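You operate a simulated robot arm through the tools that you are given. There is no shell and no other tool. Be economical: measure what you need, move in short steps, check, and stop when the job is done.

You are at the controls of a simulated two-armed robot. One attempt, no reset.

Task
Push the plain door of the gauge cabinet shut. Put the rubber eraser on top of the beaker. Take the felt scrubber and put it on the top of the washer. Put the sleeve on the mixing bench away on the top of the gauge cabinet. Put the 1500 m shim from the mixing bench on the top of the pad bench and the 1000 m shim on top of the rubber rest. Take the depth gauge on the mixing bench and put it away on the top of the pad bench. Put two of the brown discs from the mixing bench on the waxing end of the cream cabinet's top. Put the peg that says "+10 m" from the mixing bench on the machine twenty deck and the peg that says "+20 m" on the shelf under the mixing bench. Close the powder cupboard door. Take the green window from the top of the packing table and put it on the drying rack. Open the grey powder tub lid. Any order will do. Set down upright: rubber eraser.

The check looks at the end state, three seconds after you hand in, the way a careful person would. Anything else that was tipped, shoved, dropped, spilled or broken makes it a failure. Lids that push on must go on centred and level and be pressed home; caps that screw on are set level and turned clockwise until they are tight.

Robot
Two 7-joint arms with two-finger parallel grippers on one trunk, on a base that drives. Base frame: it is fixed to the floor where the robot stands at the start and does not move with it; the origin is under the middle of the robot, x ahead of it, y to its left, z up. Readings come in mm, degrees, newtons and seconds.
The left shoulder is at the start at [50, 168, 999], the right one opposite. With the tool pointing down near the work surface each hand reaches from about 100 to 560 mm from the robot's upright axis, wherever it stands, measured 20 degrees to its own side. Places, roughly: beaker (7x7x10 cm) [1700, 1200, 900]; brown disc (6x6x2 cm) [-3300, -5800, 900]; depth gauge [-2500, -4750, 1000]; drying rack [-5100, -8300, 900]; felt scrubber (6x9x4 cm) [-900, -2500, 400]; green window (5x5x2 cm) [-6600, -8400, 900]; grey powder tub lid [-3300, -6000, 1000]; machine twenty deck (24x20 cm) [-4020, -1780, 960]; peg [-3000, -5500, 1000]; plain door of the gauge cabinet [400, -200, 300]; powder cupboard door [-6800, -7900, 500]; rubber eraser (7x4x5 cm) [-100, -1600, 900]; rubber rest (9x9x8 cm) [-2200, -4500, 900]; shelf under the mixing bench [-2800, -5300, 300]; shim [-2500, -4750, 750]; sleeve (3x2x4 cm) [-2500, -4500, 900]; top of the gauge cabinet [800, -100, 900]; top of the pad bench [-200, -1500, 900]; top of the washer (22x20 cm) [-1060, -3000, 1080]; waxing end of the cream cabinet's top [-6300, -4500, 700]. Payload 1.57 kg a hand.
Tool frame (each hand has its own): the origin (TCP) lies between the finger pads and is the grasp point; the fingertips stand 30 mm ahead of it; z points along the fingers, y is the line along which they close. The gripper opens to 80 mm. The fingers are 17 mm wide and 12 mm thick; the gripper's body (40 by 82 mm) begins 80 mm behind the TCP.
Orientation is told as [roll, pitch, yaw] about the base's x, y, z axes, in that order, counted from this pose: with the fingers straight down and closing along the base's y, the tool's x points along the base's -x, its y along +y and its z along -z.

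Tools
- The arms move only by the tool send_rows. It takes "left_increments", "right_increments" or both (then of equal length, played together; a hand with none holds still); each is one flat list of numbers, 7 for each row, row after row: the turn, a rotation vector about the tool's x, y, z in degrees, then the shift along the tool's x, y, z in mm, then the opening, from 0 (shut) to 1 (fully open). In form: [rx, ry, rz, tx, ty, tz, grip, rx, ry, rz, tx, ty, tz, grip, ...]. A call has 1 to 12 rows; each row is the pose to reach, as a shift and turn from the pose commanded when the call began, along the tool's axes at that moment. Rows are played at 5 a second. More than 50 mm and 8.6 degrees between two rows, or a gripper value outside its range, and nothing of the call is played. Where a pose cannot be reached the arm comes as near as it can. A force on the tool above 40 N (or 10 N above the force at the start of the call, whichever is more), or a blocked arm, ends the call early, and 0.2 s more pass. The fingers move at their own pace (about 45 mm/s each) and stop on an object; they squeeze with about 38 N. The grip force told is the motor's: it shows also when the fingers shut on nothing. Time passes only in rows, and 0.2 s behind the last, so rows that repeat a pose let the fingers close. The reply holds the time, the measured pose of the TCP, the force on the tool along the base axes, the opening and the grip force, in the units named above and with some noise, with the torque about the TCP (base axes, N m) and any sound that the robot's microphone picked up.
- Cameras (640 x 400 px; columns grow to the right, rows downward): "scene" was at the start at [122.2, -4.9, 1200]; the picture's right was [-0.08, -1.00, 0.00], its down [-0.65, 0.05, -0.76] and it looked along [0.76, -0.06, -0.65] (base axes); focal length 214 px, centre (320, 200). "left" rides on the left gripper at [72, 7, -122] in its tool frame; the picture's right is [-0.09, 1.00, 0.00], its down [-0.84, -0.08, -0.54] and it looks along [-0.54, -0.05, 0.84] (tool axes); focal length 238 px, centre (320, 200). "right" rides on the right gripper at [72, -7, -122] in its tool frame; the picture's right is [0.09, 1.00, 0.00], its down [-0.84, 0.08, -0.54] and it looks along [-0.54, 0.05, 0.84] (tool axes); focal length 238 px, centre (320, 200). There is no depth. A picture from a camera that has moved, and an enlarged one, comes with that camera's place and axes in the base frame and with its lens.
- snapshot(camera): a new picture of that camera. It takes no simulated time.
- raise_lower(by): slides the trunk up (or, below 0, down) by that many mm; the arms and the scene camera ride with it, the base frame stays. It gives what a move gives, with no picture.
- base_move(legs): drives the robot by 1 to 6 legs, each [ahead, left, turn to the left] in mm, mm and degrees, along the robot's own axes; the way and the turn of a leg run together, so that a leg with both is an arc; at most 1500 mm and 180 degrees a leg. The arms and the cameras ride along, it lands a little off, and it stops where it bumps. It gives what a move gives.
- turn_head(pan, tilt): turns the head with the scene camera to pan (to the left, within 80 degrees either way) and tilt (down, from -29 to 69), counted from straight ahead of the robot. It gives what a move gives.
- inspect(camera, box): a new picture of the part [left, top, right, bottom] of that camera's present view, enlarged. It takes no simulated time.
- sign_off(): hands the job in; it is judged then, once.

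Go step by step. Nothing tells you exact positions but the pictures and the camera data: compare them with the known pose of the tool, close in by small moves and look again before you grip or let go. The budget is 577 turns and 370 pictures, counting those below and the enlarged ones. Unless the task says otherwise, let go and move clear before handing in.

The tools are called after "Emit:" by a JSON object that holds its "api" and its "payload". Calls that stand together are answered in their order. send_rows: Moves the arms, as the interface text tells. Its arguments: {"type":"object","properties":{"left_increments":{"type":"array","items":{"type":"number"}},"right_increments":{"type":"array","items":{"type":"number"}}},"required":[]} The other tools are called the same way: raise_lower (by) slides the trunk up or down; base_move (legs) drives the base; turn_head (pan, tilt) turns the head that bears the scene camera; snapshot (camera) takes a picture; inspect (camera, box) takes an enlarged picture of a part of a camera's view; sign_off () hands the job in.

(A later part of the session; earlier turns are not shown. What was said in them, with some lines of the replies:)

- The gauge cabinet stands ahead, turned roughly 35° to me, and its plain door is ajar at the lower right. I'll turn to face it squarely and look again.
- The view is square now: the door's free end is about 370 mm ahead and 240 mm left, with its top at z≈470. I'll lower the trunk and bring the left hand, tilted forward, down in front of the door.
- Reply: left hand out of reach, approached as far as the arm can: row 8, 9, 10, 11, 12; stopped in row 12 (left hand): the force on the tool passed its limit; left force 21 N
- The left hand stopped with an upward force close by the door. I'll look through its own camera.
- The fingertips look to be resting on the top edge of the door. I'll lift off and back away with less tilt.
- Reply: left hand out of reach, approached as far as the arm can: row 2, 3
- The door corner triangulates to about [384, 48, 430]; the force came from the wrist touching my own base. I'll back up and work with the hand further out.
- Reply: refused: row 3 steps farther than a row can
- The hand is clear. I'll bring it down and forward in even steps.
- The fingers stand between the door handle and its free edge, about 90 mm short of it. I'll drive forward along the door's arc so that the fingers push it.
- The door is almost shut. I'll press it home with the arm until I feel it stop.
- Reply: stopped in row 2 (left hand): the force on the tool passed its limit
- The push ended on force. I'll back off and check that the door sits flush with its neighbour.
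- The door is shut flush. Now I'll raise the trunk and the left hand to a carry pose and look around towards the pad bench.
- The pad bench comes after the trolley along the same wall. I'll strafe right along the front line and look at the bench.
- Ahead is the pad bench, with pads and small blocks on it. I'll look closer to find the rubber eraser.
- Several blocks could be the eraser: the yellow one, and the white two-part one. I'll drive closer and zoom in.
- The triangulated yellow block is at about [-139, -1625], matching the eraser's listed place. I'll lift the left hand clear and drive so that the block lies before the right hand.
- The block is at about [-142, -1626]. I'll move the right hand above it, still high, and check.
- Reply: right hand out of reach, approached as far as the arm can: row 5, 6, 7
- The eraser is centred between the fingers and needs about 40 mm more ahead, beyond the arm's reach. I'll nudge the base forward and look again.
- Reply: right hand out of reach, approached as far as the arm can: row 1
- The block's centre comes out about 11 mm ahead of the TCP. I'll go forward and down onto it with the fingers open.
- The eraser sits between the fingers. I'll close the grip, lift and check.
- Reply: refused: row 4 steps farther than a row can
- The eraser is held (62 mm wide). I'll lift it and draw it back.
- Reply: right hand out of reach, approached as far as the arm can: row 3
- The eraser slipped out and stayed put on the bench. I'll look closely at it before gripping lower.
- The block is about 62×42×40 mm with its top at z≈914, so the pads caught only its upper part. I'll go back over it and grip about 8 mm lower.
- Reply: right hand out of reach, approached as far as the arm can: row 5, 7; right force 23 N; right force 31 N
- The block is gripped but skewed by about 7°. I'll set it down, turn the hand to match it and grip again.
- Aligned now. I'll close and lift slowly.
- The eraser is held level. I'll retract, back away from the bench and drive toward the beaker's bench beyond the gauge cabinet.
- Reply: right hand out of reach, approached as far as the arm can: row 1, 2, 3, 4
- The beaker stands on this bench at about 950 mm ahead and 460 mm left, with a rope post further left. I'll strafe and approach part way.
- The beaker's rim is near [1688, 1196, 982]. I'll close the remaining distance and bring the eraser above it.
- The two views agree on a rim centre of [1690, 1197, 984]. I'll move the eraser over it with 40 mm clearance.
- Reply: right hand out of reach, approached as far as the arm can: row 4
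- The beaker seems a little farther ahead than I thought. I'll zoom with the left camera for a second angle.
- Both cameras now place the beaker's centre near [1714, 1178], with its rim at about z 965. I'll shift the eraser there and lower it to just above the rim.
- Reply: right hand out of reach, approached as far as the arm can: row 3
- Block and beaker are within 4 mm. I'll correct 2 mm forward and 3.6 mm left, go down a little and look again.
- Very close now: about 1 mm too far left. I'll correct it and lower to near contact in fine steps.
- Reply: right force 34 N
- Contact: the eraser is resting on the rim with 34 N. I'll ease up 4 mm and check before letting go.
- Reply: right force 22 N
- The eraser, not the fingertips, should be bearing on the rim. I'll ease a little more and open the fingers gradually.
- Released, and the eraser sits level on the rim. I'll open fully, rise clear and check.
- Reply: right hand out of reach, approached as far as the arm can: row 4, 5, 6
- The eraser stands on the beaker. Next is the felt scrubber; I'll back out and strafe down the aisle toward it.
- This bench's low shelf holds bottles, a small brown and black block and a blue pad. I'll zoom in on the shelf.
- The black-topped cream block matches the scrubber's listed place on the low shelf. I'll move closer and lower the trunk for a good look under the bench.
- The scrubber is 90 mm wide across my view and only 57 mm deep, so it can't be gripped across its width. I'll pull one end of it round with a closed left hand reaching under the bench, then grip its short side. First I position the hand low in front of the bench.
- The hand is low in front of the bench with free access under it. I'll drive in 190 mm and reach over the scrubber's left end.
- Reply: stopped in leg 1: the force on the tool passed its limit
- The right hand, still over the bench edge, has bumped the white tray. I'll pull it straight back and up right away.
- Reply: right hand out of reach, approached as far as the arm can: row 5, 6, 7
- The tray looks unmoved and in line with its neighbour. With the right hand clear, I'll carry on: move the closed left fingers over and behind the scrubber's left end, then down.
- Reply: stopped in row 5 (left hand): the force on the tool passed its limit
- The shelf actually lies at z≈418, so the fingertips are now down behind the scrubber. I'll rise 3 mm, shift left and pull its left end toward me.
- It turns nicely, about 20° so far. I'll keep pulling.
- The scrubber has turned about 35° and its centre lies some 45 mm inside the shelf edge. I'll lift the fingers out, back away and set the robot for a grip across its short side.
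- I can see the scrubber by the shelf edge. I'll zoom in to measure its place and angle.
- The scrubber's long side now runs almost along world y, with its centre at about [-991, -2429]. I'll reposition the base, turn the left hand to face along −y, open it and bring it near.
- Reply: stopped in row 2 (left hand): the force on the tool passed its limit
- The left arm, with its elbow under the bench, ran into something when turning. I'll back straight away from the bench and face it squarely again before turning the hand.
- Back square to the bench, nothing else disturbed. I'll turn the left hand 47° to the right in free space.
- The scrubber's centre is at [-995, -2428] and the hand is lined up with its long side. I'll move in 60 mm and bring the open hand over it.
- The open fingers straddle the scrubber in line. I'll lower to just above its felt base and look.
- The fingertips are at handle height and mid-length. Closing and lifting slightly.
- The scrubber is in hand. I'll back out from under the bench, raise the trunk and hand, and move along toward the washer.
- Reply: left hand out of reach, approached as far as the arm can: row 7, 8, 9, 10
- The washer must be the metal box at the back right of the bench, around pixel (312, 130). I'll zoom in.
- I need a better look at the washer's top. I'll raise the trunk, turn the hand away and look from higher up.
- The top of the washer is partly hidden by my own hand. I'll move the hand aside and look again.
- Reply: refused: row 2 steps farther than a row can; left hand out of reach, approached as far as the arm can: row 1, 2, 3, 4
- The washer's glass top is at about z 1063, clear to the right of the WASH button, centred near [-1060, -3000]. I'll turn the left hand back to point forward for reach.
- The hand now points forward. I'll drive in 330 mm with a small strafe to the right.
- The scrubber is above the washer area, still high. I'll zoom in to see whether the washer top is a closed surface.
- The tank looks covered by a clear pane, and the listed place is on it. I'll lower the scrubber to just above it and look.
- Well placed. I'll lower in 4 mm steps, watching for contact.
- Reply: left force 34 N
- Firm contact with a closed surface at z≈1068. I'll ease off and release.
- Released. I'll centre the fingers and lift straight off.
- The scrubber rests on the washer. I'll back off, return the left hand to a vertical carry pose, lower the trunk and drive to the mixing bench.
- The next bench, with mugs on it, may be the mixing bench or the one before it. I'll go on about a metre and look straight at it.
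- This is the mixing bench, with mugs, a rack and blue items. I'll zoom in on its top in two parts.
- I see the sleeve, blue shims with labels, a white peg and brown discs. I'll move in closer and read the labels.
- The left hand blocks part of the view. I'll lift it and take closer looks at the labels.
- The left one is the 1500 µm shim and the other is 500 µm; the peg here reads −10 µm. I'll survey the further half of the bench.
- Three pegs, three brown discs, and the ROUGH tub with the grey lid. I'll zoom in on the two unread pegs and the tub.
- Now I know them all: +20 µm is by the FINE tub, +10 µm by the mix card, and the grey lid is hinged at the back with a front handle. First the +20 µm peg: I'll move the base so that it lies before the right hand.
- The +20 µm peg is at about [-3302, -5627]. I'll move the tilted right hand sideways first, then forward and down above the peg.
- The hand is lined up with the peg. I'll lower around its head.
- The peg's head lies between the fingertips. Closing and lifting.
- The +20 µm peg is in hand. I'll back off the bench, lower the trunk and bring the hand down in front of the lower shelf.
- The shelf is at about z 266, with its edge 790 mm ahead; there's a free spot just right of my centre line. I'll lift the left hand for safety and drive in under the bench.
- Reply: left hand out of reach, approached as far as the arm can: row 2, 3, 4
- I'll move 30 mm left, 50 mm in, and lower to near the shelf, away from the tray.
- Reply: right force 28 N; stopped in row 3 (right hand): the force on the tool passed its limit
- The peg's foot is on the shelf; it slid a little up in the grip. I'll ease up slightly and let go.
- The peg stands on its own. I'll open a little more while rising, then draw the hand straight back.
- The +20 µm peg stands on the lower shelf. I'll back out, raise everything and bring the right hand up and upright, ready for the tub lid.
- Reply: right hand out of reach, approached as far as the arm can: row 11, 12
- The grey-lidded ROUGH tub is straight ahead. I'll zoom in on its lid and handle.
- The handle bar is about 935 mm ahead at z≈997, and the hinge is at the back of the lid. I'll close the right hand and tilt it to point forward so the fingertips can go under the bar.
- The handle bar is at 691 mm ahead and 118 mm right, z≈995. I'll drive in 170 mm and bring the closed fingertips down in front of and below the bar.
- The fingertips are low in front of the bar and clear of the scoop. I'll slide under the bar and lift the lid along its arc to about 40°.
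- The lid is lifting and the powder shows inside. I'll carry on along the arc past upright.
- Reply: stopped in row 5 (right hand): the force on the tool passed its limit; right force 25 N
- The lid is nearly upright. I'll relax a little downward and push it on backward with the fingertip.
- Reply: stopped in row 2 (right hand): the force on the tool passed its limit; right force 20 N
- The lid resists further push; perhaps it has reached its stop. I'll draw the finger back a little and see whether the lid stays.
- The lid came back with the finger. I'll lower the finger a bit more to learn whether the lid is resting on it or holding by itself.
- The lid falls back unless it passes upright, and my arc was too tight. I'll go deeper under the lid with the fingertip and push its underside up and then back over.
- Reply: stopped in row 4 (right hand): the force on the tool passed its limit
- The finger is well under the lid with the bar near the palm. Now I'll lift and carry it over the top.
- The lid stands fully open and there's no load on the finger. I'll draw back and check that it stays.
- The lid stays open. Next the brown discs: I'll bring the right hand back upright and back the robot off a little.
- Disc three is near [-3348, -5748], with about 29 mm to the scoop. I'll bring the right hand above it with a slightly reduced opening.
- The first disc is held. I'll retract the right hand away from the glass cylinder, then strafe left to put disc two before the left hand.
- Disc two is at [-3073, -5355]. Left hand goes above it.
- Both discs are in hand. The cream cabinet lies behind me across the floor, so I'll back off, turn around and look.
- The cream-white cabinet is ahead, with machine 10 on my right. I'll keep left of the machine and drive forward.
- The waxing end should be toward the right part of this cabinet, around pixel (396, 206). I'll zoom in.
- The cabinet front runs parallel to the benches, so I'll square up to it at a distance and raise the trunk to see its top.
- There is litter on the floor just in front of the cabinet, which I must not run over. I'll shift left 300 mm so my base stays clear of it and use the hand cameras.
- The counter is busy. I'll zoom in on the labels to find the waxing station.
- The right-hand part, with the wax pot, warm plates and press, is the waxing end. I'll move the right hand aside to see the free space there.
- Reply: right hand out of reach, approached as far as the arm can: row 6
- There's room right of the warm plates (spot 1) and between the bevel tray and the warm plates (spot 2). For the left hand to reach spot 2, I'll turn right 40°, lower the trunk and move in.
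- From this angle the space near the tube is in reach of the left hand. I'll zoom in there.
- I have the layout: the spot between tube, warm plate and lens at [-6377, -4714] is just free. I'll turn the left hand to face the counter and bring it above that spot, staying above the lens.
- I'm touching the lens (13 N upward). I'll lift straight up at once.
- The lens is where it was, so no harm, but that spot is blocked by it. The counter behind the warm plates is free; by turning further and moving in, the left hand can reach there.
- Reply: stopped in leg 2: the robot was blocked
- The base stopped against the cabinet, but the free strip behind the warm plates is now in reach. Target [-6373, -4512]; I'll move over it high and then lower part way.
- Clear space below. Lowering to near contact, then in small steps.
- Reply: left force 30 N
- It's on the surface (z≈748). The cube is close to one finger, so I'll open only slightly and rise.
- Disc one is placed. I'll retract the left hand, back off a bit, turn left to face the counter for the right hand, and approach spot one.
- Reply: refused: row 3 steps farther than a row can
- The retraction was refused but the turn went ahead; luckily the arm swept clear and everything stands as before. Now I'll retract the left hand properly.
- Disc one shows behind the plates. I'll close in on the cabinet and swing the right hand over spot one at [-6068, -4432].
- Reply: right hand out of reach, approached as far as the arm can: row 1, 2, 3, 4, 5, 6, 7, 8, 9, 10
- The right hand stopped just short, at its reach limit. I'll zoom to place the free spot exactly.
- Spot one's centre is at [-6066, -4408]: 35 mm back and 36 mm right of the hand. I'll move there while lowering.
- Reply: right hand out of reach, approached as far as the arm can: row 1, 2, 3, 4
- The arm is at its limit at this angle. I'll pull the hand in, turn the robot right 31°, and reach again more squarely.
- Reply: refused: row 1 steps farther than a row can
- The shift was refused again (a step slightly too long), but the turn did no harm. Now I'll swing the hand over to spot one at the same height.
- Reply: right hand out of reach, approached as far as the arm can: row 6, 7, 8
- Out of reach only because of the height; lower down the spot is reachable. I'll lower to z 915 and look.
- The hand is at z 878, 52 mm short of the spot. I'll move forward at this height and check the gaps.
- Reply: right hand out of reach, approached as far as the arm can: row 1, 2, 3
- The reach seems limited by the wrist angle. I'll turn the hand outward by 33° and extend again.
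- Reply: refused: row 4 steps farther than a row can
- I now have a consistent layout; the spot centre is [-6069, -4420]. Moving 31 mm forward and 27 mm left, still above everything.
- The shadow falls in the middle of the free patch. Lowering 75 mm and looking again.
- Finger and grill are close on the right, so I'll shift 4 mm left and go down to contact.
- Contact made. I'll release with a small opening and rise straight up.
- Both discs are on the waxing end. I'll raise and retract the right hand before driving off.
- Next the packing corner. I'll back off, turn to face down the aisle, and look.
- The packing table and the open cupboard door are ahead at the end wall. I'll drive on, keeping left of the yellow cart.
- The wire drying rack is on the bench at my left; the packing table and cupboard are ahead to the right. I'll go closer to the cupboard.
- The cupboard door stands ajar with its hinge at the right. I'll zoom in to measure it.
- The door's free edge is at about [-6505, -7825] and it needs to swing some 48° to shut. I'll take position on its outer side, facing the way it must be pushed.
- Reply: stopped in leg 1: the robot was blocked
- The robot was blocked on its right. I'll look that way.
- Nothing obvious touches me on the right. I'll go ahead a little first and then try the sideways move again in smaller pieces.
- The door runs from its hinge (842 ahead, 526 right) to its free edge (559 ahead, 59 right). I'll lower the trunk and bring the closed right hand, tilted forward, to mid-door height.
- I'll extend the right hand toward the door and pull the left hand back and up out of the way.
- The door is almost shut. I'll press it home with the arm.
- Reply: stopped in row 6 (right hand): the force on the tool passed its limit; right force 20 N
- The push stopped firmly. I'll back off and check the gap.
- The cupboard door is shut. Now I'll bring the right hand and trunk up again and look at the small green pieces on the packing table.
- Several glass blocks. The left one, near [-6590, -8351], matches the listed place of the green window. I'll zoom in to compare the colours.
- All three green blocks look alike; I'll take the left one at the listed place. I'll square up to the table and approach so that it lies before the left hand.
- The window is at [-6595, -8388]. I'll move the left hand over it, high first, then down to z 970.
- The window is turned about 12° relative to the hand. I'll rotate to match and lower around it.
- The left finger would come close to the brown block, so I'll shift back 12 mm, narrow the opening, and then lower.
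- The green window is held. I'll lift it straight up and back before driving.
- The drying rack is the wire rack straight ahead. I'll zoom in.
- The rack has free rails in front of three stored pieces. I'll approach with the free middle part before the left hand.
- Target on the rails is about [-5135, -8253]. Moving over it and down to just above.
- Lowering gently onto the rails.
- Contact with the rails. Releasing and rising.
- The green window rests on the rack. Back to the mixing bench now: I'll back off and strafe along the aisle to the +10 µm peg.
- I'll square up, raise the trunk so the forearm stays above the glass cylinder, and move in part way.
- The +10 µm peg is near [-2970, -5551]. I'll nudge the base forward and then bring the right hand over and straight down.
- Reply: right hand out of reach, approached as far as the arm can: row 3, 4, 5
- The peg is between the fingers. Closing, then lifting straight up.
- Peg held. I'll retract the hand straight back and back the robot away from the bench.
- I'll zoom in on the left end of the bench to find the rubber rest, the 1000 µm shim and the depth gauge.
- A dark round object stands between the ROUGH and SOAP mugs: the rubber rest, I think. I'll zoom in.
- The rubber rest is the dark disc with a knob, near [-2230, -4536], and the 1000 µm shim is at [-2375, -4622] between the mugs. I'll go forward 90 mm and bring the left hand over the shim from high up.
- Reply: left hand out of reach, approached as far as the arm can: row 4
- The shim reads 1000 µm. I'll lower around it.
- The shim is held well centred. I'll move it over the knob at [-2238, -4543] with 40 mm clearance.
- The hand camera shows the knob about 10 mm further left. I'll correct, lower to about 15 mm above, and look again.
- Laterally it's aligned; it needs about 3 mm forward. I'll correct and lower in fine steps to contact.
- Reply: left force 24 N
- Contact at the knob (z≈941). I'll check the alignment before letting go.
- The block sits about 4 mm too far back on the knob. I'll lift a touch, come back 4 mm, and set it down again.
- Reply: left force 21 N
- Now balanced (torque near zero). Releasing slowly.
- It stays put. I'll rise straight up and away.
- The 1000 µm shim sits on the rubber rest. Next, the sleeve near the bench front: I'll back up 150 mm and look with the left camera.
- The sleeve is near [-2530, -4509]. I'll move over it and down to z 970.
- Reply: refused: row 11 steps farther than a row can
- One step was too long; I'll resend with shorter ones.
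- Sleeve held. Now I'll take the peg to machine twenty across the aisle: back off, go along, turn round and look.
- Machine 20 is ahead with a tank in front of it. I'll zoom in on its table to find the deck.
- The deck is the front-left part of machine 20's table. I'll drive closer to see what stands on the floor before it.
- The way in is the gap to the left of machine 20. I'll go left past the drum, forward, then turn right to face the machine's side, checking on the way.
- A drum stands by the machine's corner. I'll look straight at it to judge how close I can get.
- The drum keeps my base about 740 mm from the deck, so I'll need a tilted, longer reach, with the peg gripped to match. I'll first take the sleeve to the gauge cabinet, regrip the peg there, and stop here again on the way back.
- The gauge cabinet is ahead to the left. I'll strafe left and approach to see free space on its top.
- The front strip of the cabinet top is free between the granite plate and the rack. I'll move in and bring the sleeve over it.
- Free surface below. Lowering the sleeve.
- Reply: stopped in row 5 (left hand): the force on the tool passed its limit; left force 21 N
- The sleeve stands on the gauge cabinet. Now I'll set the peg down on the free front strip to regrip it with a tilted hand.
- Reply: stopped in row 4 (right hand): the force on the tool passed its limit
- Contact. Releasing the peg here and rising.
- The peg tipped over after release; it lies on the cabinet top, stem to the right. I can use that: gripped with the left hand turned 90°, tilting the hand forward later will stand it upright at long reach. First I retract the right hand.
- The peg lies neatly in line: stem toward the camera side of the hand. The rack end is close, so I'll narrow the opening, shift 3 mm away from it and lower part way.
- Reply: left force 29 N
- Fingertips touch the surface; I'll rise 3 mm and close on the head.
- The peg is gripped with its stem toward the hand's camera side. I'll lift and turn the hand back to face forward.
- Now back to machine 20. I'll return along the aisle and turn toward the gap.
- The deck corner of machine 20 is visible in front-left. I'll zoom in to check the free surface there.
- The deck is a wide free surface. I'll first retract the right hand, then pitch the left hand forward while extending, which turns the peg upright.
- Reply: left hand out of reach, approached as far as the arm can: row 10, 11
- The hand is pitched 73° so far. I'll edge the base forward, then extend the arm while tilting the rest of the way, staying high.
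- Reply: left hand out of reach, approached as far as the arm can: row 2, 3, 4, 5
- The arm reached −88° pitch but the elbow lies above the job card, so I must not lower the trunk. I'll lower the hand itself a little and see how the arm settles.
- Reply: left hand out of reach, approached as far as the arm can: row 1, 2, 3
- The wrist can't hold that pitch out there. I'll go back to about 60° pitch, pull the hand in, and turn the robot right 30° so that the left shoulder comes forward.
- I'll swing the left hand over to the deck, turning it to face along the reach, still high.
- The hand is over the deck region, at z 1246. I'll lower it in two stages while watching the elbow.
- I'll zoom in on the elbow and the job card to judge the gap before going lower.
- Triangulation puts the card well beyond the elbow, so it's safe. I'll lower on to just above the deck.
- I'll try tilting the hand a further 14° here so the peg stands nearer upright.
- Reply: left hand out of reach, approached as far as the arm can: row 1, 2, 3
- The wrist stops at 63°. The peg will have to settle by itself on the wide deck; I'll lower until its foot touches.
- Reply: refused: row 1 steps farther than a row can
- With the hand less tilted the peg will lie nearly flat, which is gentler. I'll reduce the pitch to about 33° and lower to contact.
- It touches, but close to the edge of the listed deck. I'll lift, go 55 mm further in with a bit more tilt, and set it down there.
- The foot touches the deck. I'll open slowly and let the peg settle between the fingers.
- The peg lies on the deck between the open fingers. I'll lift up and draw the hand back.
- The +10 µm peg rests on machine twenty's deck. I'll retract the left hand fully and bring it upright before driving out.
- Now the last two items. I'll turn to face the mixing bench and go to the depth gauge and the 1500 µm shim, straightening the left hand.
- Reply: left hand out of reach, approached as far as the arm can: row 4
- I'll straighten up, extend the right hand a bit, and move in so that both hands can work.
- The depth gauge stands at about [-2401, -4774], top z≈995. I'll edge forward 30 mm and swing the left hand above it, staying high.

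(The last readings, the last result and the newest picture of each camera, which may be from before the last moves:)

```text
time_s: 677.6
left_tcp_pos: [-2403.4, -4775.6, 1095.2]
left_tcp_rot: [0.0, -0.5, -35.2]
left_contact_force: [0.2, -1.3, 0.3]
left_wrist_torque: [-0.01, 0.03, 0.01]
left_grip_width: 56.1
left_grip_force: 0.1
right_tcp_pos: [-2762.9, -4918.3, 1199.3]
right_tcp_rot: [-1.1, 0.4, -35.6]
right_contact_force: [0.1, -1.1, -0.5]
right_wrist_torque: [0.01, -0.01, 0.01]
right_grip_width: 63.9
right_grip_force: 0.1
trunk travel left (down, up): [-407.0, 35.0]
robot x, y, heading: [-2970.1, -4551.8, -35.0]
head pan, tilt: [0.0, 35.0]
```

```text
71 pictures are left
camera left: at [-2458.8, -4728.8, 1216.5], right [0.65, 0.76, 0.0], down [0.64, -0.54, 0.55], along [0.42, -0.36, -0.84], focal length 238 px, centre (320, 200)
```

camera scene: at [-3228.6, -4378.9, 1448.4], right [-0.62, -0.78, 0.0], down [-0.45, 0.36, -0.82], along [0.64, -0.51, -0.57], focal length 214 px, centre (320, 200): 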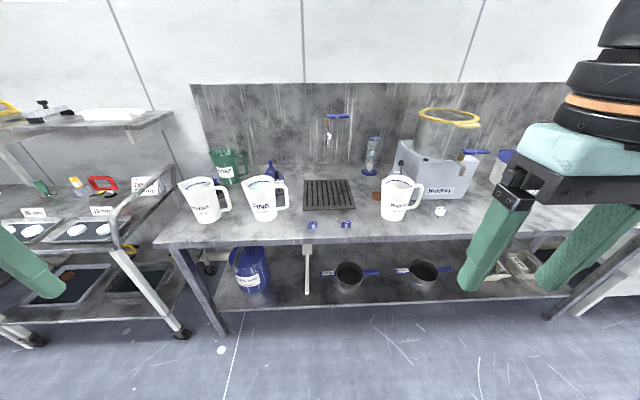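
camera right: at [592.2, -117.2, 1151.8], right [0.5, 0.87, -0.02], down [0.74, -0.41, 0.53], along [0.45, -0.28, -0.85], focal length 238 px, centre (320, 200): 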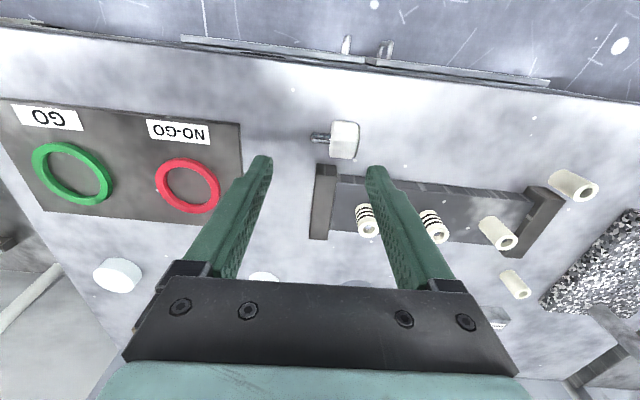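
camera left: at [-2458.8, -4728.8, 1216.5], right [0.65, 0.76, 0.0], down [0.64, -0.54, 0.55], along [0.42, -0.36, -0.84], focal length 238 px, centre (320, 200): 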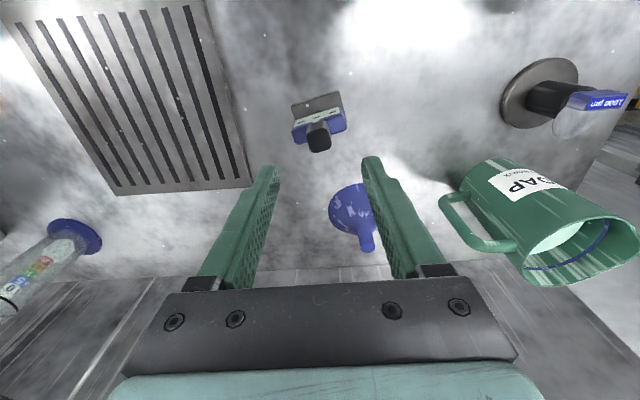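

Emit:
{"api": "send_rows", "payload": {"left_increments": [0, 0, -6, -5, -1, 20, 0.65, 0, 0, -11, -9.5, -2.5, 40, 0.65, 0, 0, -11, -9.5, -2.5, 62, 0.65]}}

Emit:
{"api": "snapshot", "payload": {"camera": "left"}}

```text
time_s: 678.4
left_tcp_pos: [-2395.0, -4780.9, 1032.7]
left_tcp_rot: [-0.1, -0.4, -24.0]
left_contact_force: [0.2, -0.6, 0.4]
left_wrist_torque: [0.03, 0.03, -0.01]
left_grip_width: 52.0
left_grip_force: 0.0
right_tcp_pos: [-2763.0, -4918.0, 1199.3]
right_tcp_rot: [-1.3, 0.4, -35.5]
right_contact_force: [-0.1, -0.1, 0.5]
right_wrist_torque: [-0.01, -0.01, 0.05]
right_grip_width: 63.7
right_grip_force: 0.0
trunk travel left (down, up): [-407.0, 35.0]
robot x, y, heading: [-2968.2, -4551.9, -35.3]
head pan, tilt: [0.0, 35.0]
```

```text
70 pictures are left
camera left: at [-2458.8, -4746.7, 1155.1], right [0.49, 0.87, 0.0], down [0.73, -0.41, 0.55], along [0.48, -0.27, -0.84], focal length 238 px, centre (320, 200)
```

left: 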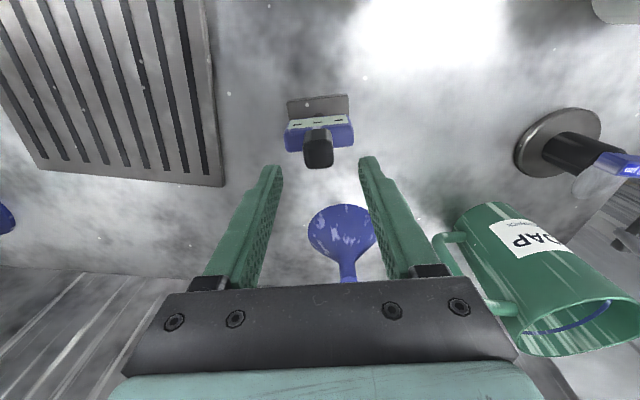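

The knob's top is at z≈1000. I'll lower to z 1002 so the fingertips stay above the blue body, and grip the knob.

Emit:
{"api": "send_rows", "payload": {"left_increments": [0, 0, 0, 1.5, -1, 10, 0.65, 0, 0, 0, 2.7, -2.5, 20, 0.65, 0, 0, 0, 2.7, -2.5, 30, 0.65]}}

Emit:
{"api": "snapshot", "payload": {"camera": "left"}}

```text
time_s: 679.2
left_tcp_pos: [-2397.2, -4783.8, 1004.1]
left_tcp_rot: [-0.1, -0.5, -24.1]
left_contact_force: [0.5, -0.6, -0.2]
left_wrist_torque: [0.02, 0.05, -0.01]
left_grip_width: 52.1
left_grip_force: 0.0
right_tcp_pos: [-2763.2, -4917.3, 1199.4]
right_tcp_rot: [-1.3, 0.4, -35.5]
right_contact_force: [-0.7, 0.3, 0.3]
right_wrist_torque: [0.02, 0.01, 0.0]
right_grip_width: 64.1
right_grip_force: 0.0
trunk travel left (down, up): [-407.0, 35.0]
robot x, y, heading: [-2971.6, -4549.2, -35.2]
head pan, tilt: [0.0, 35.0]
```

```text
69 pictures are left
camera left: at [-2461.5, -4748.3, 1125.7], right [0.49, 0.87, 0.0], down [0.73, -0.41, 0.55], along [0.48, -0.27, -0.84], focal length 238 px, centre (320, 200)
```

left: 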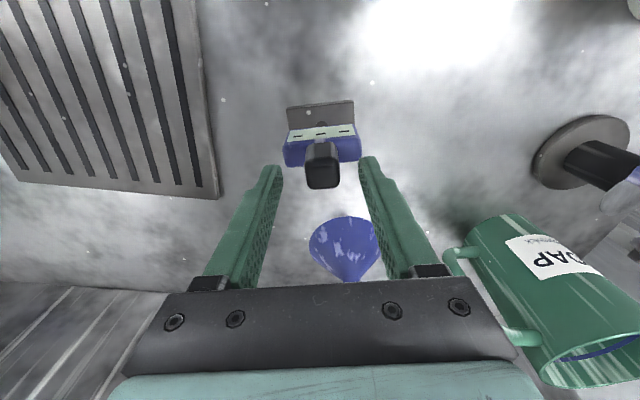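

The knob is between the fingertips. Closing and lifting slowly.

Emit:
{"api": "send_rows", "payload": {"left_increments": [0, 0, 0, 0, 0, 1, 0.4, 0, 0, 0, 0, 0, 2, 0.2, 0, 0, 0, 0, 0, 2, 0.05, 0, 0, 0, 0, 0, 2, 0.05, 0, 0, 0, 0, 0, -5, 0.05, 0, 0, 0, 0, 0, -20, 0.05, 0, 0, 0, 0, 0, -50, 0.05, 0, 0, 0, 0, 0, -90, 0.05]}}

Emit:
{"api": "snapshot", "payload": {"camera": "left"}}

```text
time_s: 681.0
left_tcp_pos: [-2399.9, -4782.9, 1095.5]
left_tcp_rot: [-0.2, -0.5, -24.1]
left_contact_force: [-0.1, 0.0, -2.3]
left_wrist_torque: [-0.01, -0.01, 0.02]
left_grip_width: 23.6
left_grip_force: 35.2
right_tcp_pos: [-2763.0, -4917.5, 1199.2]
right_tcp_rot: [-1.3, 0.5, -35.5]
right_contact_force: [0.0, -0.5, 0.4]
right_wrist_torque: [-0.02, -0.01, 0.01]
right_grip_width: 64.4
right_grip_force: 0.0
trunk travel left (down, up): [-407.0, 35.0]
robot x, y, heading: [-2971.7, -4552.4, -35.0]
head pan, tilt: [0.0, 35.0]
```

```text
68 pictures are left
camera left: at [-2463.3, -4748.0, 1217.1], right [0.49, 0.87, 0.0], down [0.73, -0.41, 0.55], along [0.48, -0.27, -0.84], focal length 238 px, centre (320, 200)
```

left: 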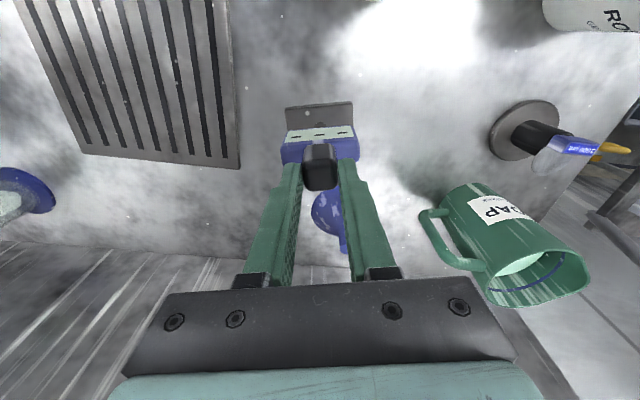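

The gauge is held. I'll raise it well above the mugs and then draw it back.

Emit:
{"api": "send_rows", "payload": {"left_increments": [0, 0, 0, 0, 0, -40, 0.05, 0, 0, 0, 0, 0, -80, 0.05, 0, 0, 0, 10, 0, -115, 0.05, 0, 0, 2, 40, 0, -140, 0.05, 0, 0, 4, 80, 0, -150, 0.05, 0, 0, 6, 120, 0, -155, 0.05, 0, 0, 8, 160, 0, -155, 0.05, 0, 0, 11, 200, 0, -155, 0.05]}}

Emit:
{"api": "snapshot", "payload": {"camera": "right"}}

```text
time_s: 682.8
left_tcp_pos: [-2584.0, -4700.0, 1245.9]
left_tcp_rot: [0.0, -0.5, -35.2]
left_contact_force: [0.3, 0.1, -2.0]
left_wrist_torque: [0.0, -0.01, -0.01]
left_grip_width: 23.3
left_grip_force: 35.3
right_tcp_pos: [-2763.9, -4917.1, 1199.0]
right_tcp_rot: [-1.2, 0.3, -35.5]
right_contact_force: [1.0, 0.1, 1.0]
right_wrist_torque: [0.0, 0.01, 0.0]
right_grip_width: 64.0
right_grip_force: 0.0
trunk travel left (down, up): [-407.0, 35.0]
robot x, y, heading: [-2969.1, -4551.1, -35.1]
head pan, tilt: [0.0, 35.0]
```

```text
67 pictures are left
camera right: at [-2824.4, -4879.1, 1321.8], right [0.5, 0.86, -0.02], down [0.74, -0.42, 0.53], along [0.45, -0.28, -0.84], focal length 238 px, centre (320, 200)
```

right: 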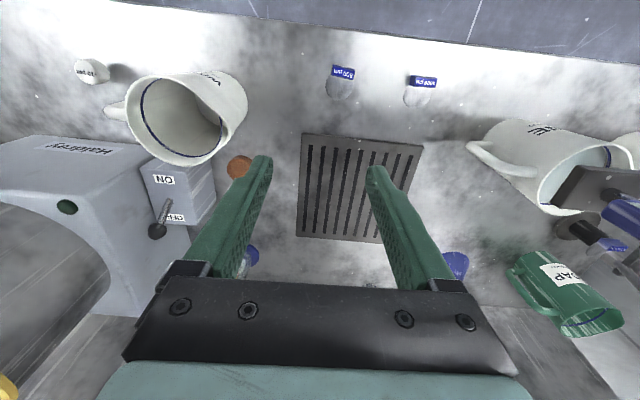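

The 1500 µm shim is at about [-2708, -4762]. I'll shift the base left and back a little so the right hand can take it clear of the gauge.

Emit:
{"api": "base_move", "payload": {"legs": [[-60, 110, 0]]}}

Emit:
{"api": "snapshot", "payload": {"camera": "right"}}

```text
time_s: 684.0
left_tcp_pos: [-2567.6, -4577.5, 1246.7]
left_tcp_rot: [-0.1, -0.4, -35.1]
left_contact_force: [-0.6, 0.3, -2.1]
left_wrist_torque: [-0.02, 0.02, -0.02]
left_grip_width: 23.5
left_grip_force: 35.4
right_tcp_pos: [-2746.5, -4792.7, 1200.4]
right_tcp_rot: [-1.2, 0.4, -35.5]
right_contact_force: [0.7, -0.1, 0.5]
right_wrist_torque: [0.01, 0.0, 0.01]
right_grip_width: 63.8
right_grip_force: 0.1
trunk travel left (down, up): [-407.0, 35.0]
robot x, y, heading: [-2954.3, -4428.4, -35.4]
head pan, tilt: [0.0, 35.0]
```

```text
66 pictures are left
camera right: at [-2808.6, -4754.8, 1321.9], right [0.5, 0.86, -0.02], down [0.74, -0.42, 0.53], along [0.45, -0.28, -0.84], focal length 238 px, centre (320, 200)
```

right: 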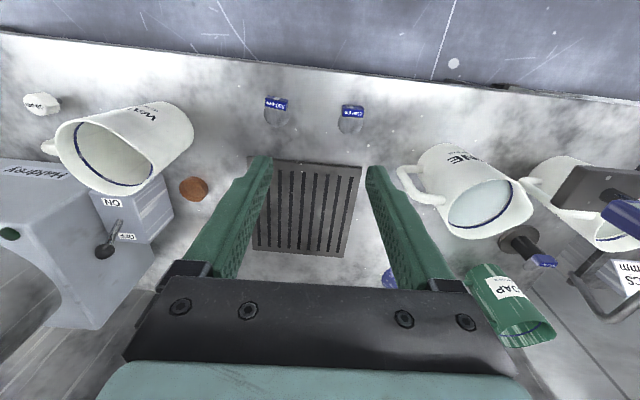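

Emit:
{"api": "send_rows", "payload": {"right_increments": [0, 0, 0, -7, 25, 0, 0.75, 0, 0, 0, -15, 51, 0, 0.75, 0, 0, 0, -15, 51, 45, 0.75, 0, 0, 0, -15, 51, 90, 0.75, 0, 0, 0, -15, 51, 135, 0.75, 0, 0, 0, -15, 51, 180, 0.75, 0, 0, 0, -15, 51, 215, 0.75]}}

Emit:
{"api": "snapshot", "payload": {"camera": "right"}}

```text
time_s: 685.6
left_tcp_pos: [-2567.1, -4577.5, 1245.6]
left_tcp_rot: [-0.1, -0.4, -35.2]
left_contact_force: [0.3, 0.2, -2.3]
left_wrist_torque: [0.02, 0.0, 0.02]
left_grip_width: 23.1
left_grip_force: 35.7
right_tcp_pos: [-2709.6, -4764.4, 983.5]
right_tcp_rot: [-1.1, 0.5, -35.5]
right_contact_force: [-0.3, -0.2, 0.6]
right_wrist_torque: [-0.02, 0.02, -0.03]
right_grip_width: 60.0
right_grip_force: 0.0
trunk travel left (down, up): [-407.0, 35.0]
robot x, y, heading: [-2957.0, -4431.1, -35.0]
head pan, tilt: [0.0, 35.0]
```

```text
65 pictures are left
camera right: at [-2770.3, -4726.4, 1105.2], right [0.5, 0.86, -0.02], down [0.74, -0.42, 0.54], along [0.45, -0.28, -0.84], focal length 238 px, centre (320, 200)
```

right: 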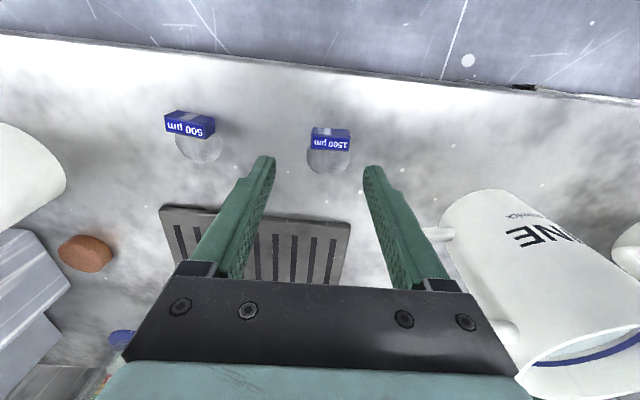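

Emit:
{"api": "send_rows", "payload": {"right_increments": [0, 0, 0, 2, 4, 20, 0.75, 0, 0, 0, 4, 8, 40, 0.75, 0, 0, 0, 4, 8, 60, 0.75, 0, 0, 0, 4, 8, 78, 0.75]}}

Emit:
{"api": "snapshot", "payload": {"camera": "right"}}

```text
time_s: 686.6
left_tcp_pos: [-2567.6, -4577.3, 1246.0]
left_tcp_rot: [0.0, -0.4, -35.1]
left_contact_force: [0.3, 0.2, -2.1]
left_wrist_torque: [-0.03, -0.03, 0.02]
left_grip_width: 23.4
left_grip_force: 36.0
right_tcp_pos: [-2709.2, -4756.2, 905.4]
right_tcp_rot: [-1.3, 0.4, -35.5]
right_contact_force: [0.5, -0.5, 1.3]
right_wrist_torque: [0.0, -0.02, 0.01]
right_grip_width: 60.2
right_grip_force: 0.1
trunk travel left (down, up): [-407.0, 35.0]
robot x, y, heading: [-2953.8, -4428.6, -35.2]
head pan, tilt: [0.0, 35.0]
```

```text
64 pictures are left
camera right: at [-2770.7, -4718.1, 1027.8], right [0.5, 0.86, -0.02], down [0.74, -0.42, 0.53], along [0.45, -0.28, -0.84], focal length 238 px, centre (320, 200)
```

right: 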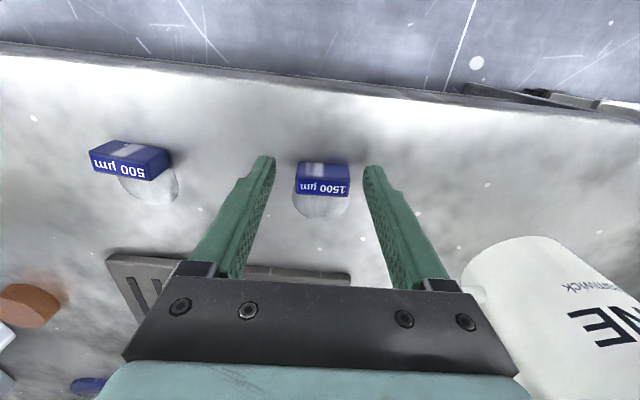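

Centred on the 1500 µm shim. Closing and lifting.

Emit:
{"api": "send_rows", "payload": {"right_increments": [0, 0, 0, 0, 0, 1, 0.5, 0, 0, 0, 0, 0, 1, 0.2, 0, 0, 0, 0, 0, 1, 0.1, 0, 0, 0, 0, 0, 1, 0.1, 0, 0, 0, 0, 0, -6, 0.1, 0, 0, 0, 0, 0, -25, 0.1, 0, 0, 0, 0, 0, -70, 0.1, 0, 0, 0, 0, 0, -115, 0.1, 0, 0, 0, 0, 0, -160, 0.1, 0, 0, 0, 0, 0, -205, 0.1, 0, 0, 0, 0, 0, -250, 0.1]}}

Emit:
{"api": "snapshot", "payload": {"camera": "right"}}

```text
time_s: 689.0
left_tcp_pos: [-2568.9, -4576.7, 1245.9]
left_tcp_rot: [0.0, -0.5, -35.1]
left_contact_force: [-0.5, 0.2, -2.8]
left_wrist_torque: [-0.03, -0.02, -0.03]
left_grip_width: 23.7
left_grip_force: 35.7
right_tcp_pos: [-2704.5, -4752.1, 1154.9]
right_tcp_rot: [-1.1, 0.5, -35.5]
right_contact_force: [-0.4, -0.8, -0.5]
right_wrist_torque: [-0.01, 0.0, -0.03]
right_grip_width: 37.0
right_grip_force: 38.0
trunk travel left (down, up): [-407.0, 35.0]
robot x, y, heading: [-2955.6, -4427.8, -35.0]
head pan, tilt: [0.0, 35.0]
```

```text
63 pictures are left
camera right: at [-2766.0, -4715.3, 1277.1], right [0.5, 0.86, -0.02], down [0.74, -0.42, 0.53], along [0.45, -0.28, -0.85], focal length 238 px, centre (320, 200)
```

right: 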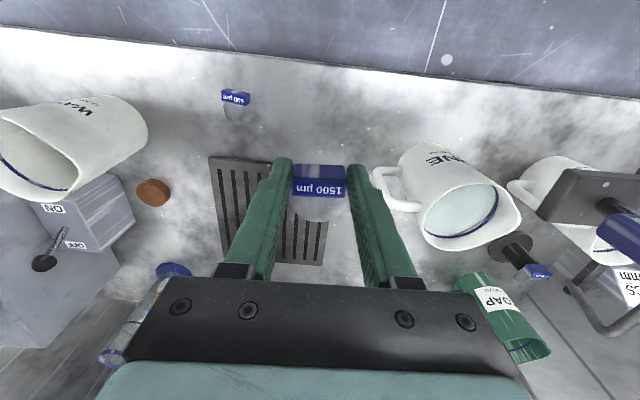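

Both items are in hand. Off to the pad bench.

Emit:
{"api": "base_move", "payload": {"legs": [[-420, 0, 0], [0, 1490, 0], [0, 1490, 0], [0, 1020, 0], [300, 0, 0]]}}

Emit:
{"api": "snapshot", "payload": {"camera": "scene"}}

```text
time_s: 711.9
left_tcp_pos: [-324.9, -1357.5, 1245.4]
left_tcp_rot: [0.1, -0.5, -37.3]
left_contact_force: [0.3, 0.0, -2.6]
left_wrist_torque: [0.02, 0.02, 0.0]
left_grip_width: 23.5
left_grip_force: 35.7
right_tcp_pos: [-467.7, -1527.3, 1153.3]
right_tcp_rot: [-1.2, 0.5, -37.6]
right_contact_force: [0.2, 0.1, -1.0]
right_wrist_torque: [0.03, 0.01, -0.05]
right_grip_width: 36.9
right_grip_force: 37.9
trunk travel left (down, up): [-407.0, 35.0]
robot x, y, heading: [-709.7, -1192.3, -37.3]
head pan, tilt: [0.0, 35.0]
```

```text
62 pictures are left
camera scene: at [-605.7, -1268.5, 1448.3], right [-0.61, -0.8, 0.0], down [-0.46, 0.35, -0.82], along [0.65, -0.5, -0.57], focal length 214 px, centre (320, 200)
```

scene: 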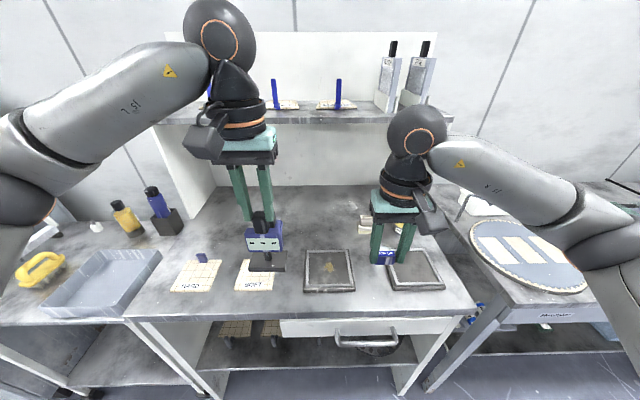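

The bench has free room behind the mats on the left and behind the first pad. I'll straighten, shift left and move in.

Emit:
{"api": "base_move", "payload": {"legs": [[0, 150, 2.3], [120, 0, 0]]}}

Emit:
{"api": "snapshot", "payload": {"camera": "left"}}

Emit:
{"api": "snapshot", "payload": {"camera": "right"}}

```text
time_s: 714.1
left_tcp_pos: [-131.8, -1285.2, 1245.9]
left_tcp_rot: [0.0, -0.4, -35.0]
left_contact_force: [0.2, 0.5, -2.7]
left_wrist_torque: [0.05, -0.01, 0.0]
left_grip_width: 23.2
left_grip_force: 35.4
right_tcp_pos: [-269.1, -1461.6, 1154.4]
right_tcp_rot: [-1.3, 0.5, -35.3]
right_contact_force: [-0.4, -0.5, -0.6]
right_wrist_torque: [0.02, 0.05, -0.03]
right_grip_width: 36.9
right_grip_force: 37.8
trunk travel left (down, up): [-407.0, 35.0]
robot x, y, heading: [-519.3, -1139.0, -35.2]
head pan, tilt: [0.0, 35.0]
```

```text
61 pictures are left
camera left: at [-188.0, -1238.7, 1367.5], right [0.65, 0.76, 0.0], down [0.64, -0.54, 0.55], along [0.42, -0.35, -0.84], focal length 238 px, centre (320, 200)
```

left: 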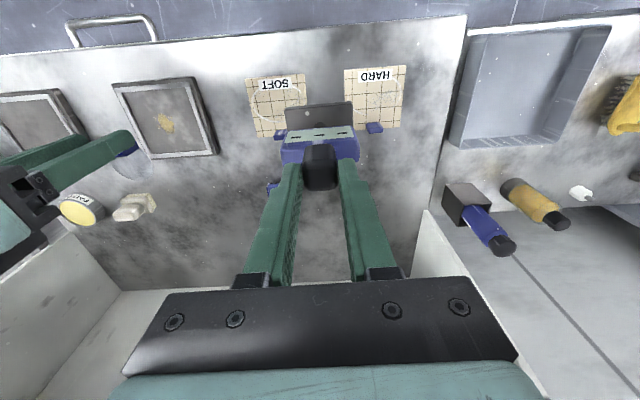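

```text
60 pictures are left
camera right: at [-329.5, -1424.1, 1276.2], right [0.5, 0.87, -0.02], down [0.74, -0.41, 0.53], along [0.45, -0.28, -0.85], focal length 238 px, centre (320, 200)
```

right: 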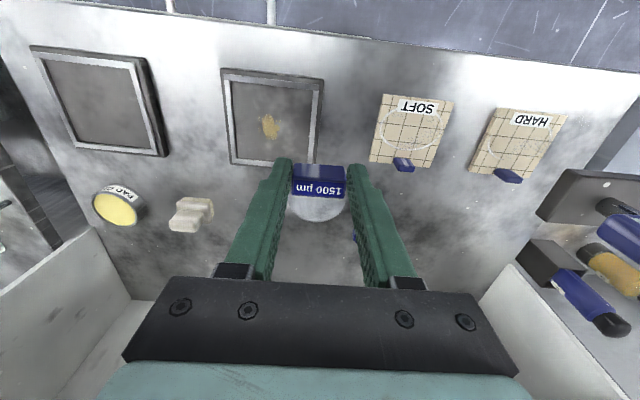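

For the gauge I'll use the free spot just behind the mats, at about [18, -1324].

Emit:
{"api": "send_rows", "payload": {"left_increments": [0, 0, 0, -36, 14, 0, 0.05, 0, 0, 0, -72, 27, 0, 0.05, 0, 0, 0, -109, 41, 0, 0.05, 0, 0, 0, -145, 54, 0, 0.05, 0, 0, 0, -145, 54, 42, 0.05, 0, 0, 0, -145, 54, 84, 0.05, 0, 0, 0, -145, 54, 126, 0.05, 0, 0, 0, -145, 54, 168, 0.05, 0, 0, 0, -145, 54, 205, 0.05]}}

Emit:
{"api": "snapshot", "payload": {"camera": "left"}}

Emit:
{"api": "inspect", "payload": {"camera": "scene", "box": [170, 180, 370, 330]}}

```text
time_s: 716.1
left_tcp_pos: [19.9, -1322.4, 1041.9]
left_tcp_rot: [0.0, -0.5, -35.0]
left_contact_force: [-0.3, 0.2, -1.6]
left_wrist_torque: [-0.02, 0.0, -0.01]
left_grip_width: 23.3
left_grip_force: 35.5
right_tcp_pos: [-269.3, -1461.0, 1154.1]
right_tcp_rot: [-1.3, 0.5, -35.3]
right_contact_force: [0.2, 0.0, -0.9]
right_wrist_torque: [0.02, 0.01, 0.02]
right_grip_width: 36.7
right_grip_force: 38.2
trunk travel left (down, up): [-407.0, 35.0]
robot x, y, heading: [-523.1, -1132.2, -34.9]
head pan, tilt: [0.0, 35.0]
```

```text
59 pictures are left
camera left: at [-36.6, -1277.1, 1162.8], right [0.65, 0.76, 0.0], down [0.64, -0.54, 0.55], along [0.42, -0.36, -0.84], focal length 238 px, centre (320, 200)
```

left: 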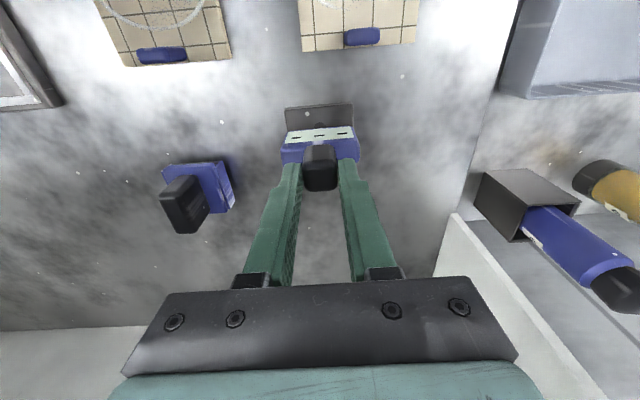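

```text
2.67 times, centred on (270, 255) of scene
camera zoom: at [-417.1, -1207.5, 1448.4], right [-0.57, -0.82, 0.0], down [-0.47, 0.33, -0.82], along [0.67, -0.47, -0.57], focal length 572 px, centre (453, 53)
```

zoom: 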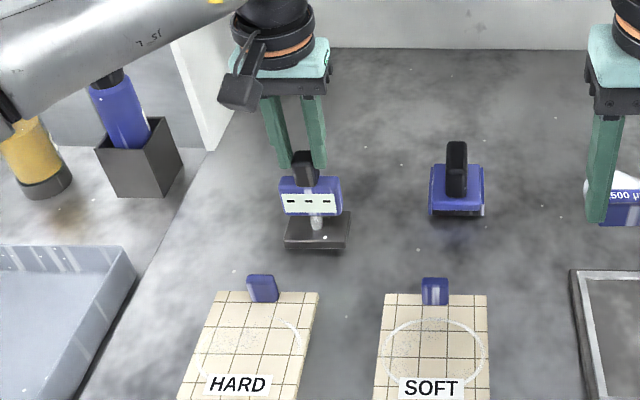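

Clear space below the gauge. Lowering to contact in steps.

Emit:
{"api": "send_rows", "payload": {"left_increments": [0, 0, 0, 0, 0, 10, 0.05, 0, 0, 0, 0, 0, 18, 0.05, 0, 0, 0, 0, 0, 24, 0.05, 0, 0, 0, 0, 0, 28, 0.05, 0, 0, 0, 0, 0, 31, 0.05, 0, 0, 0, 0, 0, 34, 0.05]}}

```text
time_s: 717.5
left_tcp_pos: [18.6, -1325.3, 1015.2]
left_tcp_rot: [-0.1, -1.3, -34.9]
left_contact_force: [3.3, 5.5, 34.6]
left_wrist_torque: [0.23, -0.14, -0.01]
left_grip_width: 23.6
left_grip_force: 35.9
right_tcp_pos: [-271.5, -1458.9, 1155.1]
right_tcp_rot: [-1.2, 0.1, -35.2]
right_contact_force: [-0.3, -0.1, 0.4]
right_wrist_torque: [0.01, 0.0, -0.01]
right_grip_width: 36.6
right_grip_force: 37.8
trunk travel left (down, up): [-407.0, 35.0]
robot x, y, heading: [-521.3, -1136.1, -34.8]
head pan, tilt: [0.0, 35.0]
```

Down on the bench. I'll ease off, release and rise.

Emit:
{"api": "send_rows", "payload": {"left_increments": [0, 0, 0, 0, 0, -4, 0.05, 0, 0, 0, 0, 0, -6, 0.05, 0, 0, 0, 0, 0, -6, 0.35, 0, 0, 0, 0, 0, -6, 0.5, 0, 0, 0, 0, 0, -6, 0.6, 0, 0, 0, 0, 0, -20, 0.6, 0, 0, 0, 0, 0, -60, 0.6, 0, 0, 0, 0, 0, -105, 0.6, 0, 0, 0, 5, 0, -150, 0.6, 0, 0, 0, 30, 0, -190, 0.6, 0, 0, 0, 70, 0, -215, 0.6]}}

Emit:
{"api": "snapshot", "payload": {"camera": "left"}}

```text
time_s: 719.9
left_tcp_pos: [-43.3, -1281.1, 1223.6]
left_tcp_rot: [0.0, -0.6, -35.0]
left_contact_force: [0.4, -0.5, 0.3]
left_wrist_torque: [-0.01, -0.01, 0.0]
left_grip_width: 47.7
left_grip_force: 0.1
right_tcp_pos: [-270.2, -1460.6, 1154.6]
right_tcp_rot: [-1.2, 0.3, -35.3]
right_contact_force: [0.0, 1.0, -1.1]
right_wrist_torque: [-0.01, 0.01, 0.0]
right_grip_width: 36.8
right_grip_force: 37.9
trunk travel left (down, up): [-407.0, 35.0]
robot x, y, heading: [-522.2, -1137.8, -35.0]
head pan, tilt: [0.0, 35.0]
```

```text
57 pictures are left
camera left: at [-99.2, -1234.1, 1344.9], right [0.65, 0.76, 0.0], down [0.64, -0.54, 0.55], along [0.42, -0.36, -0.84], focal length 238 px, centre (320, 200)
```

left: 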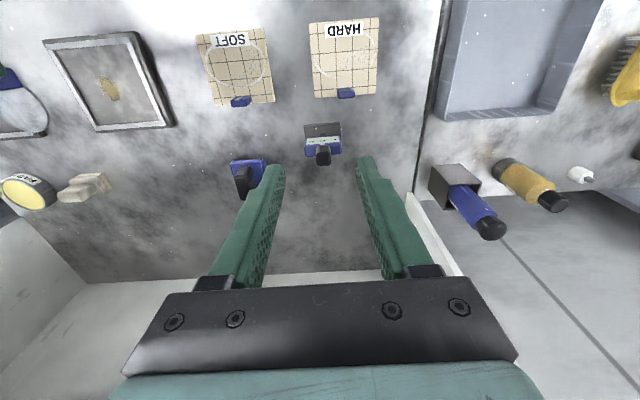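

The depth gauge stands on the pad bench. Now the shim: I'll take it to the free spot behind the first pad, near [-139, -1589].

Emit:
{"api": "send_rows", "payload": {"right_increments": [0, 0, 0, -45, -7, 0, 0.1, 0, 0, 0, -90, -15, 0, 0.1, 0, 0, 0, -136, -22, 0, 0.1, 0, 0, 0, -181, -30, 10, 0.1, 0, 0, 0, -181, -30, 55, 0.1, 0, 0, 0, -181, -30, 100, 0.1, 0, 0, 0, -181, -30, 145, 0.1, 0, 0, 0, -181, -30, 190, 0.1]}}

Emit:
{"api": "snapshot", "payload": {"camera": "right"}}

```text
time_s: 721.7
left_tcp_pos: [-41.6, -1281.3, 1222.6]
left_tcp_rot: [0.0, -0.6, -35.0]
left_contact_force: [0.7, 0.4, -0.5]
left_wrist_torque: [0.0, 0.03, 0.04]
left_grip_width: 47.8
left_grip_force: 0.1
right_tcp_pos: [-144.1, -1592.3, 962.4]
right_tcp_rot: [-1.2, 0.3, -35.3]
right_contact_force: [0.0, -0.6, -0.5]
right_wrist_torque: [0.02, 0.02, 0.01]
right_grip_width: 36.8
right_grip_force: 38.2
trunk travel left (down, up): [-407.0, 35.0]
robot x, y, heading: [-521.9, -1136.1, -34.9]
head pan, tilt: [0.0, 35.0]
```

```text
56 pictures are left
camera right: at [-204.0, -1555.2, 1084.5], right [0.5, 0.87, -0.02], down [0.74, -0.41, 0.53], along [0.45, -0.28, -0.85], focal length 238 px, centre (320, 200)
```

right: 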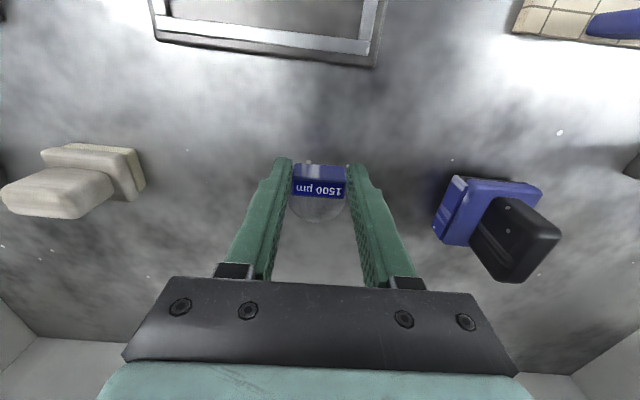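

Free all round. Lowering the shim to contact.

Emit:
{"api": "send_rows", "payload": {"right_increments": [0, 0, 0, 0, 0, 20, 0.1, 0, 0, 0, 0, 0, 36, 0.1, 0, 0, 0, 0, 0, 43, 0.1, 0, 0, 0, 0, 0, 47, 0.1, 0, 0, 0, 0, 0, 50, 0.1, 0, 0, 0, 0, 0, 53, 0.1]}}

```text
time_s: 723.1
left_tcp_pos: [-44.0, -1278.8, 1223.7]
left_tcp_rot: [-0.1, -0.6, -35.0]
left_contact_force: [0.7, 1.1, 0.7]
left_wrist_torque: [-0.03, -0.01, 0.01]
left_grip_width: 47.9
left_grip_force: 0.0
right_tcp_pos: [-142.2, -1593.4, 916.9]
right_tcp_rot: [-1.0, -0.2, -35.4]
right_contact_force: [-4.4, -1.7, 33.1]
right_wrist_torque: [0.05, -0.24, -0.02]
right_grip_width: 36.9
right_grip_force: 38.2
trunk travel left (down, up): [-407.0, 35.0]
robot x, y, heading: [-521.0, -1135.4, -34.8]
head pan, tilt: [0.0, 35.0]
```

Emit:
{"api": "send_rows", "payload": {"right_increments": [0, 0, 0, 0, 0, -5, 0.1, 0, 0, 0, 0, 0, -6, 0.4, 0, 0, 0, 0, 0, -6, 0.6, 0, 0, 0, 0, 0, -6, 0.7, 0, 0, 0, 0, 0, -20, 0.7, 0, 0, 0, 0, 0, -60, 0.7, 0, 0, 0, 0, 0, -105, 0.7, 0, 0, 0, 5, 0, -150, 0.7, 0, 0, 0, 30, 0, -190, 0.7, 0, 0, 0, 75, 0, -205, 0.7]}}

Emit:
{"api": "snapshot", "payload": {"camera": "right"}}

Emit:
{"api": "snapshot", "payload": {"camera": "scene"}}

```text
time_s: 725.3
left_tcp_pos: [-43.2, -1282.9, 1222.4]
left_tcp_rot: [0.0, -0.6, -35.0]
left_contact_force: [-0.2, -0.4, -0.1]
left_wrist_torque: [-0.01, 0.03, -0.02]
left_grip_width: 48.2
left_grip_force: 0.0
right_tcp_pos: [-201.8, -1547.0, 1116.3]
right_tcp_rot: [-1.2, 0.4, -35.3]
right_contact_force: [0.0, 0.0, 0.1]
right_wrist_torque: [0.0, 0.0, 0.0]
right_grip_width: 56.1
right_grip_force: 0.1
trunk travel left (down, up): [-407.0, 35.0]
robot x, y, heading: [-523.0, -1133.8, -34.9]
head pan, tilt: [0.0, 35.0]
```

```text
55 pictures are left
camera right: at [-262.3, -1508.5, 1239.0], right [0.5, 0.86, -0.02], down [0.74, -0.41, 0.54], along [0.45, -0.28, -0.84], focal length 238 px, centre (320, 200)
```

right: 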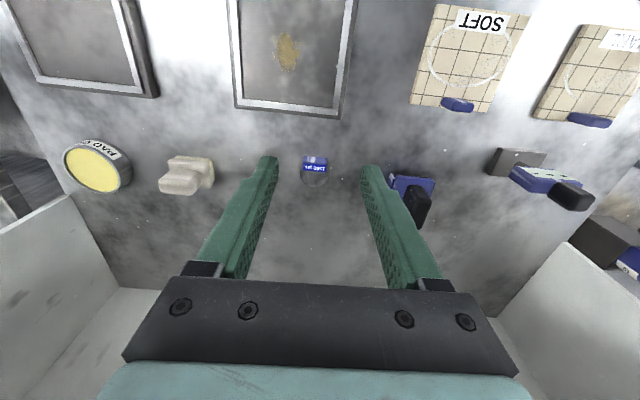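

```text
54 pictures are left
camera scene: at [-418.5, -1207.4, 1448.5], right [-0.57, -0.82, 0.0], down [-0.47, 0.33, -0.82], along [0.67, -0.47, -0.57], focal length 214 px, centre (320, 200)
```

scene: 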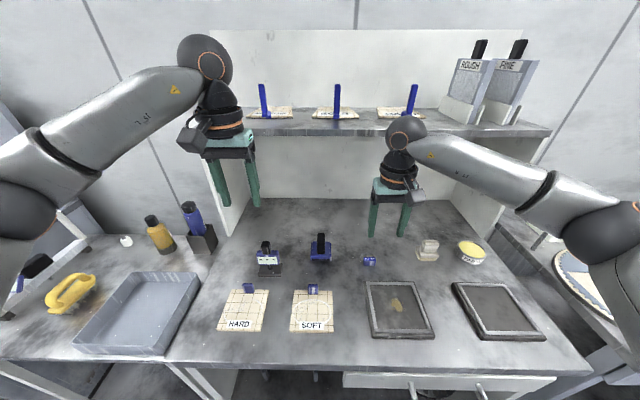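

Both are on the pad bench. I'll back away clear of the bench and then hand in.

Emit:
{"api": "base_move", "payload": {"legs": [[-350, 0, 0]]}}

```text
time_s: 727.6
left_tcp_pos: [-330.9, -1078.9, 1224.3]
left_tcp_rot: [-0.1, -0.4, -34.8]
left_contact_force: [-0.3, -0.8, 0.3]
left_wrist_torque: [-0.02, -0.06, 0.0]
left_grip_width: 48.1
left_grip_force: 0.0
right_tcp_pos: [-487.5, -1344.8, 1115.5]
right_tcp_rot: [-1.2, 0.4, -35.3]
right_contact_force: [-0.1, 0.5, -0.2]
right_wrist_torque: [-0.01, -0.02, 0.02]
right_grip_width: 55.8
right_grip_force: 0.1
trunk travel left (down, up): [-407.0, 35.0]
robot x, y, heading: [-808.7, -933.2, -34.7]
head pan, tilt: [0.0, 35.0]
```

Every item on the list is placed and both hands are empty and clear, so I'm handing in the job.

Emit:
{"api": "sign_off", "payload": {}}

```text
The job is handed in.
```

I finished every item on the list and handed the job in; no result has come back yet.

Five things could count against it:
- **+10 µm peg:** it is lying on its side on the machine twenty deck. It also tipped over once on top of the gauge cabinet, where I had set it down to regrip it.
- **White tray by the washer:** my right hand bumped it while I was going for the scrubber. It looked unmoved afterwards.
- **Lens on the cream cabinet:** my left hand pressed on it briefly. It had not moved.
- **Green window:** three green blocks on the packing table looked alike. I took the one nearest the position you listed.
- **Blocked drive near the powder cupboard:** the base was stopped once by something I could not see. Nothing nearby looked moved.
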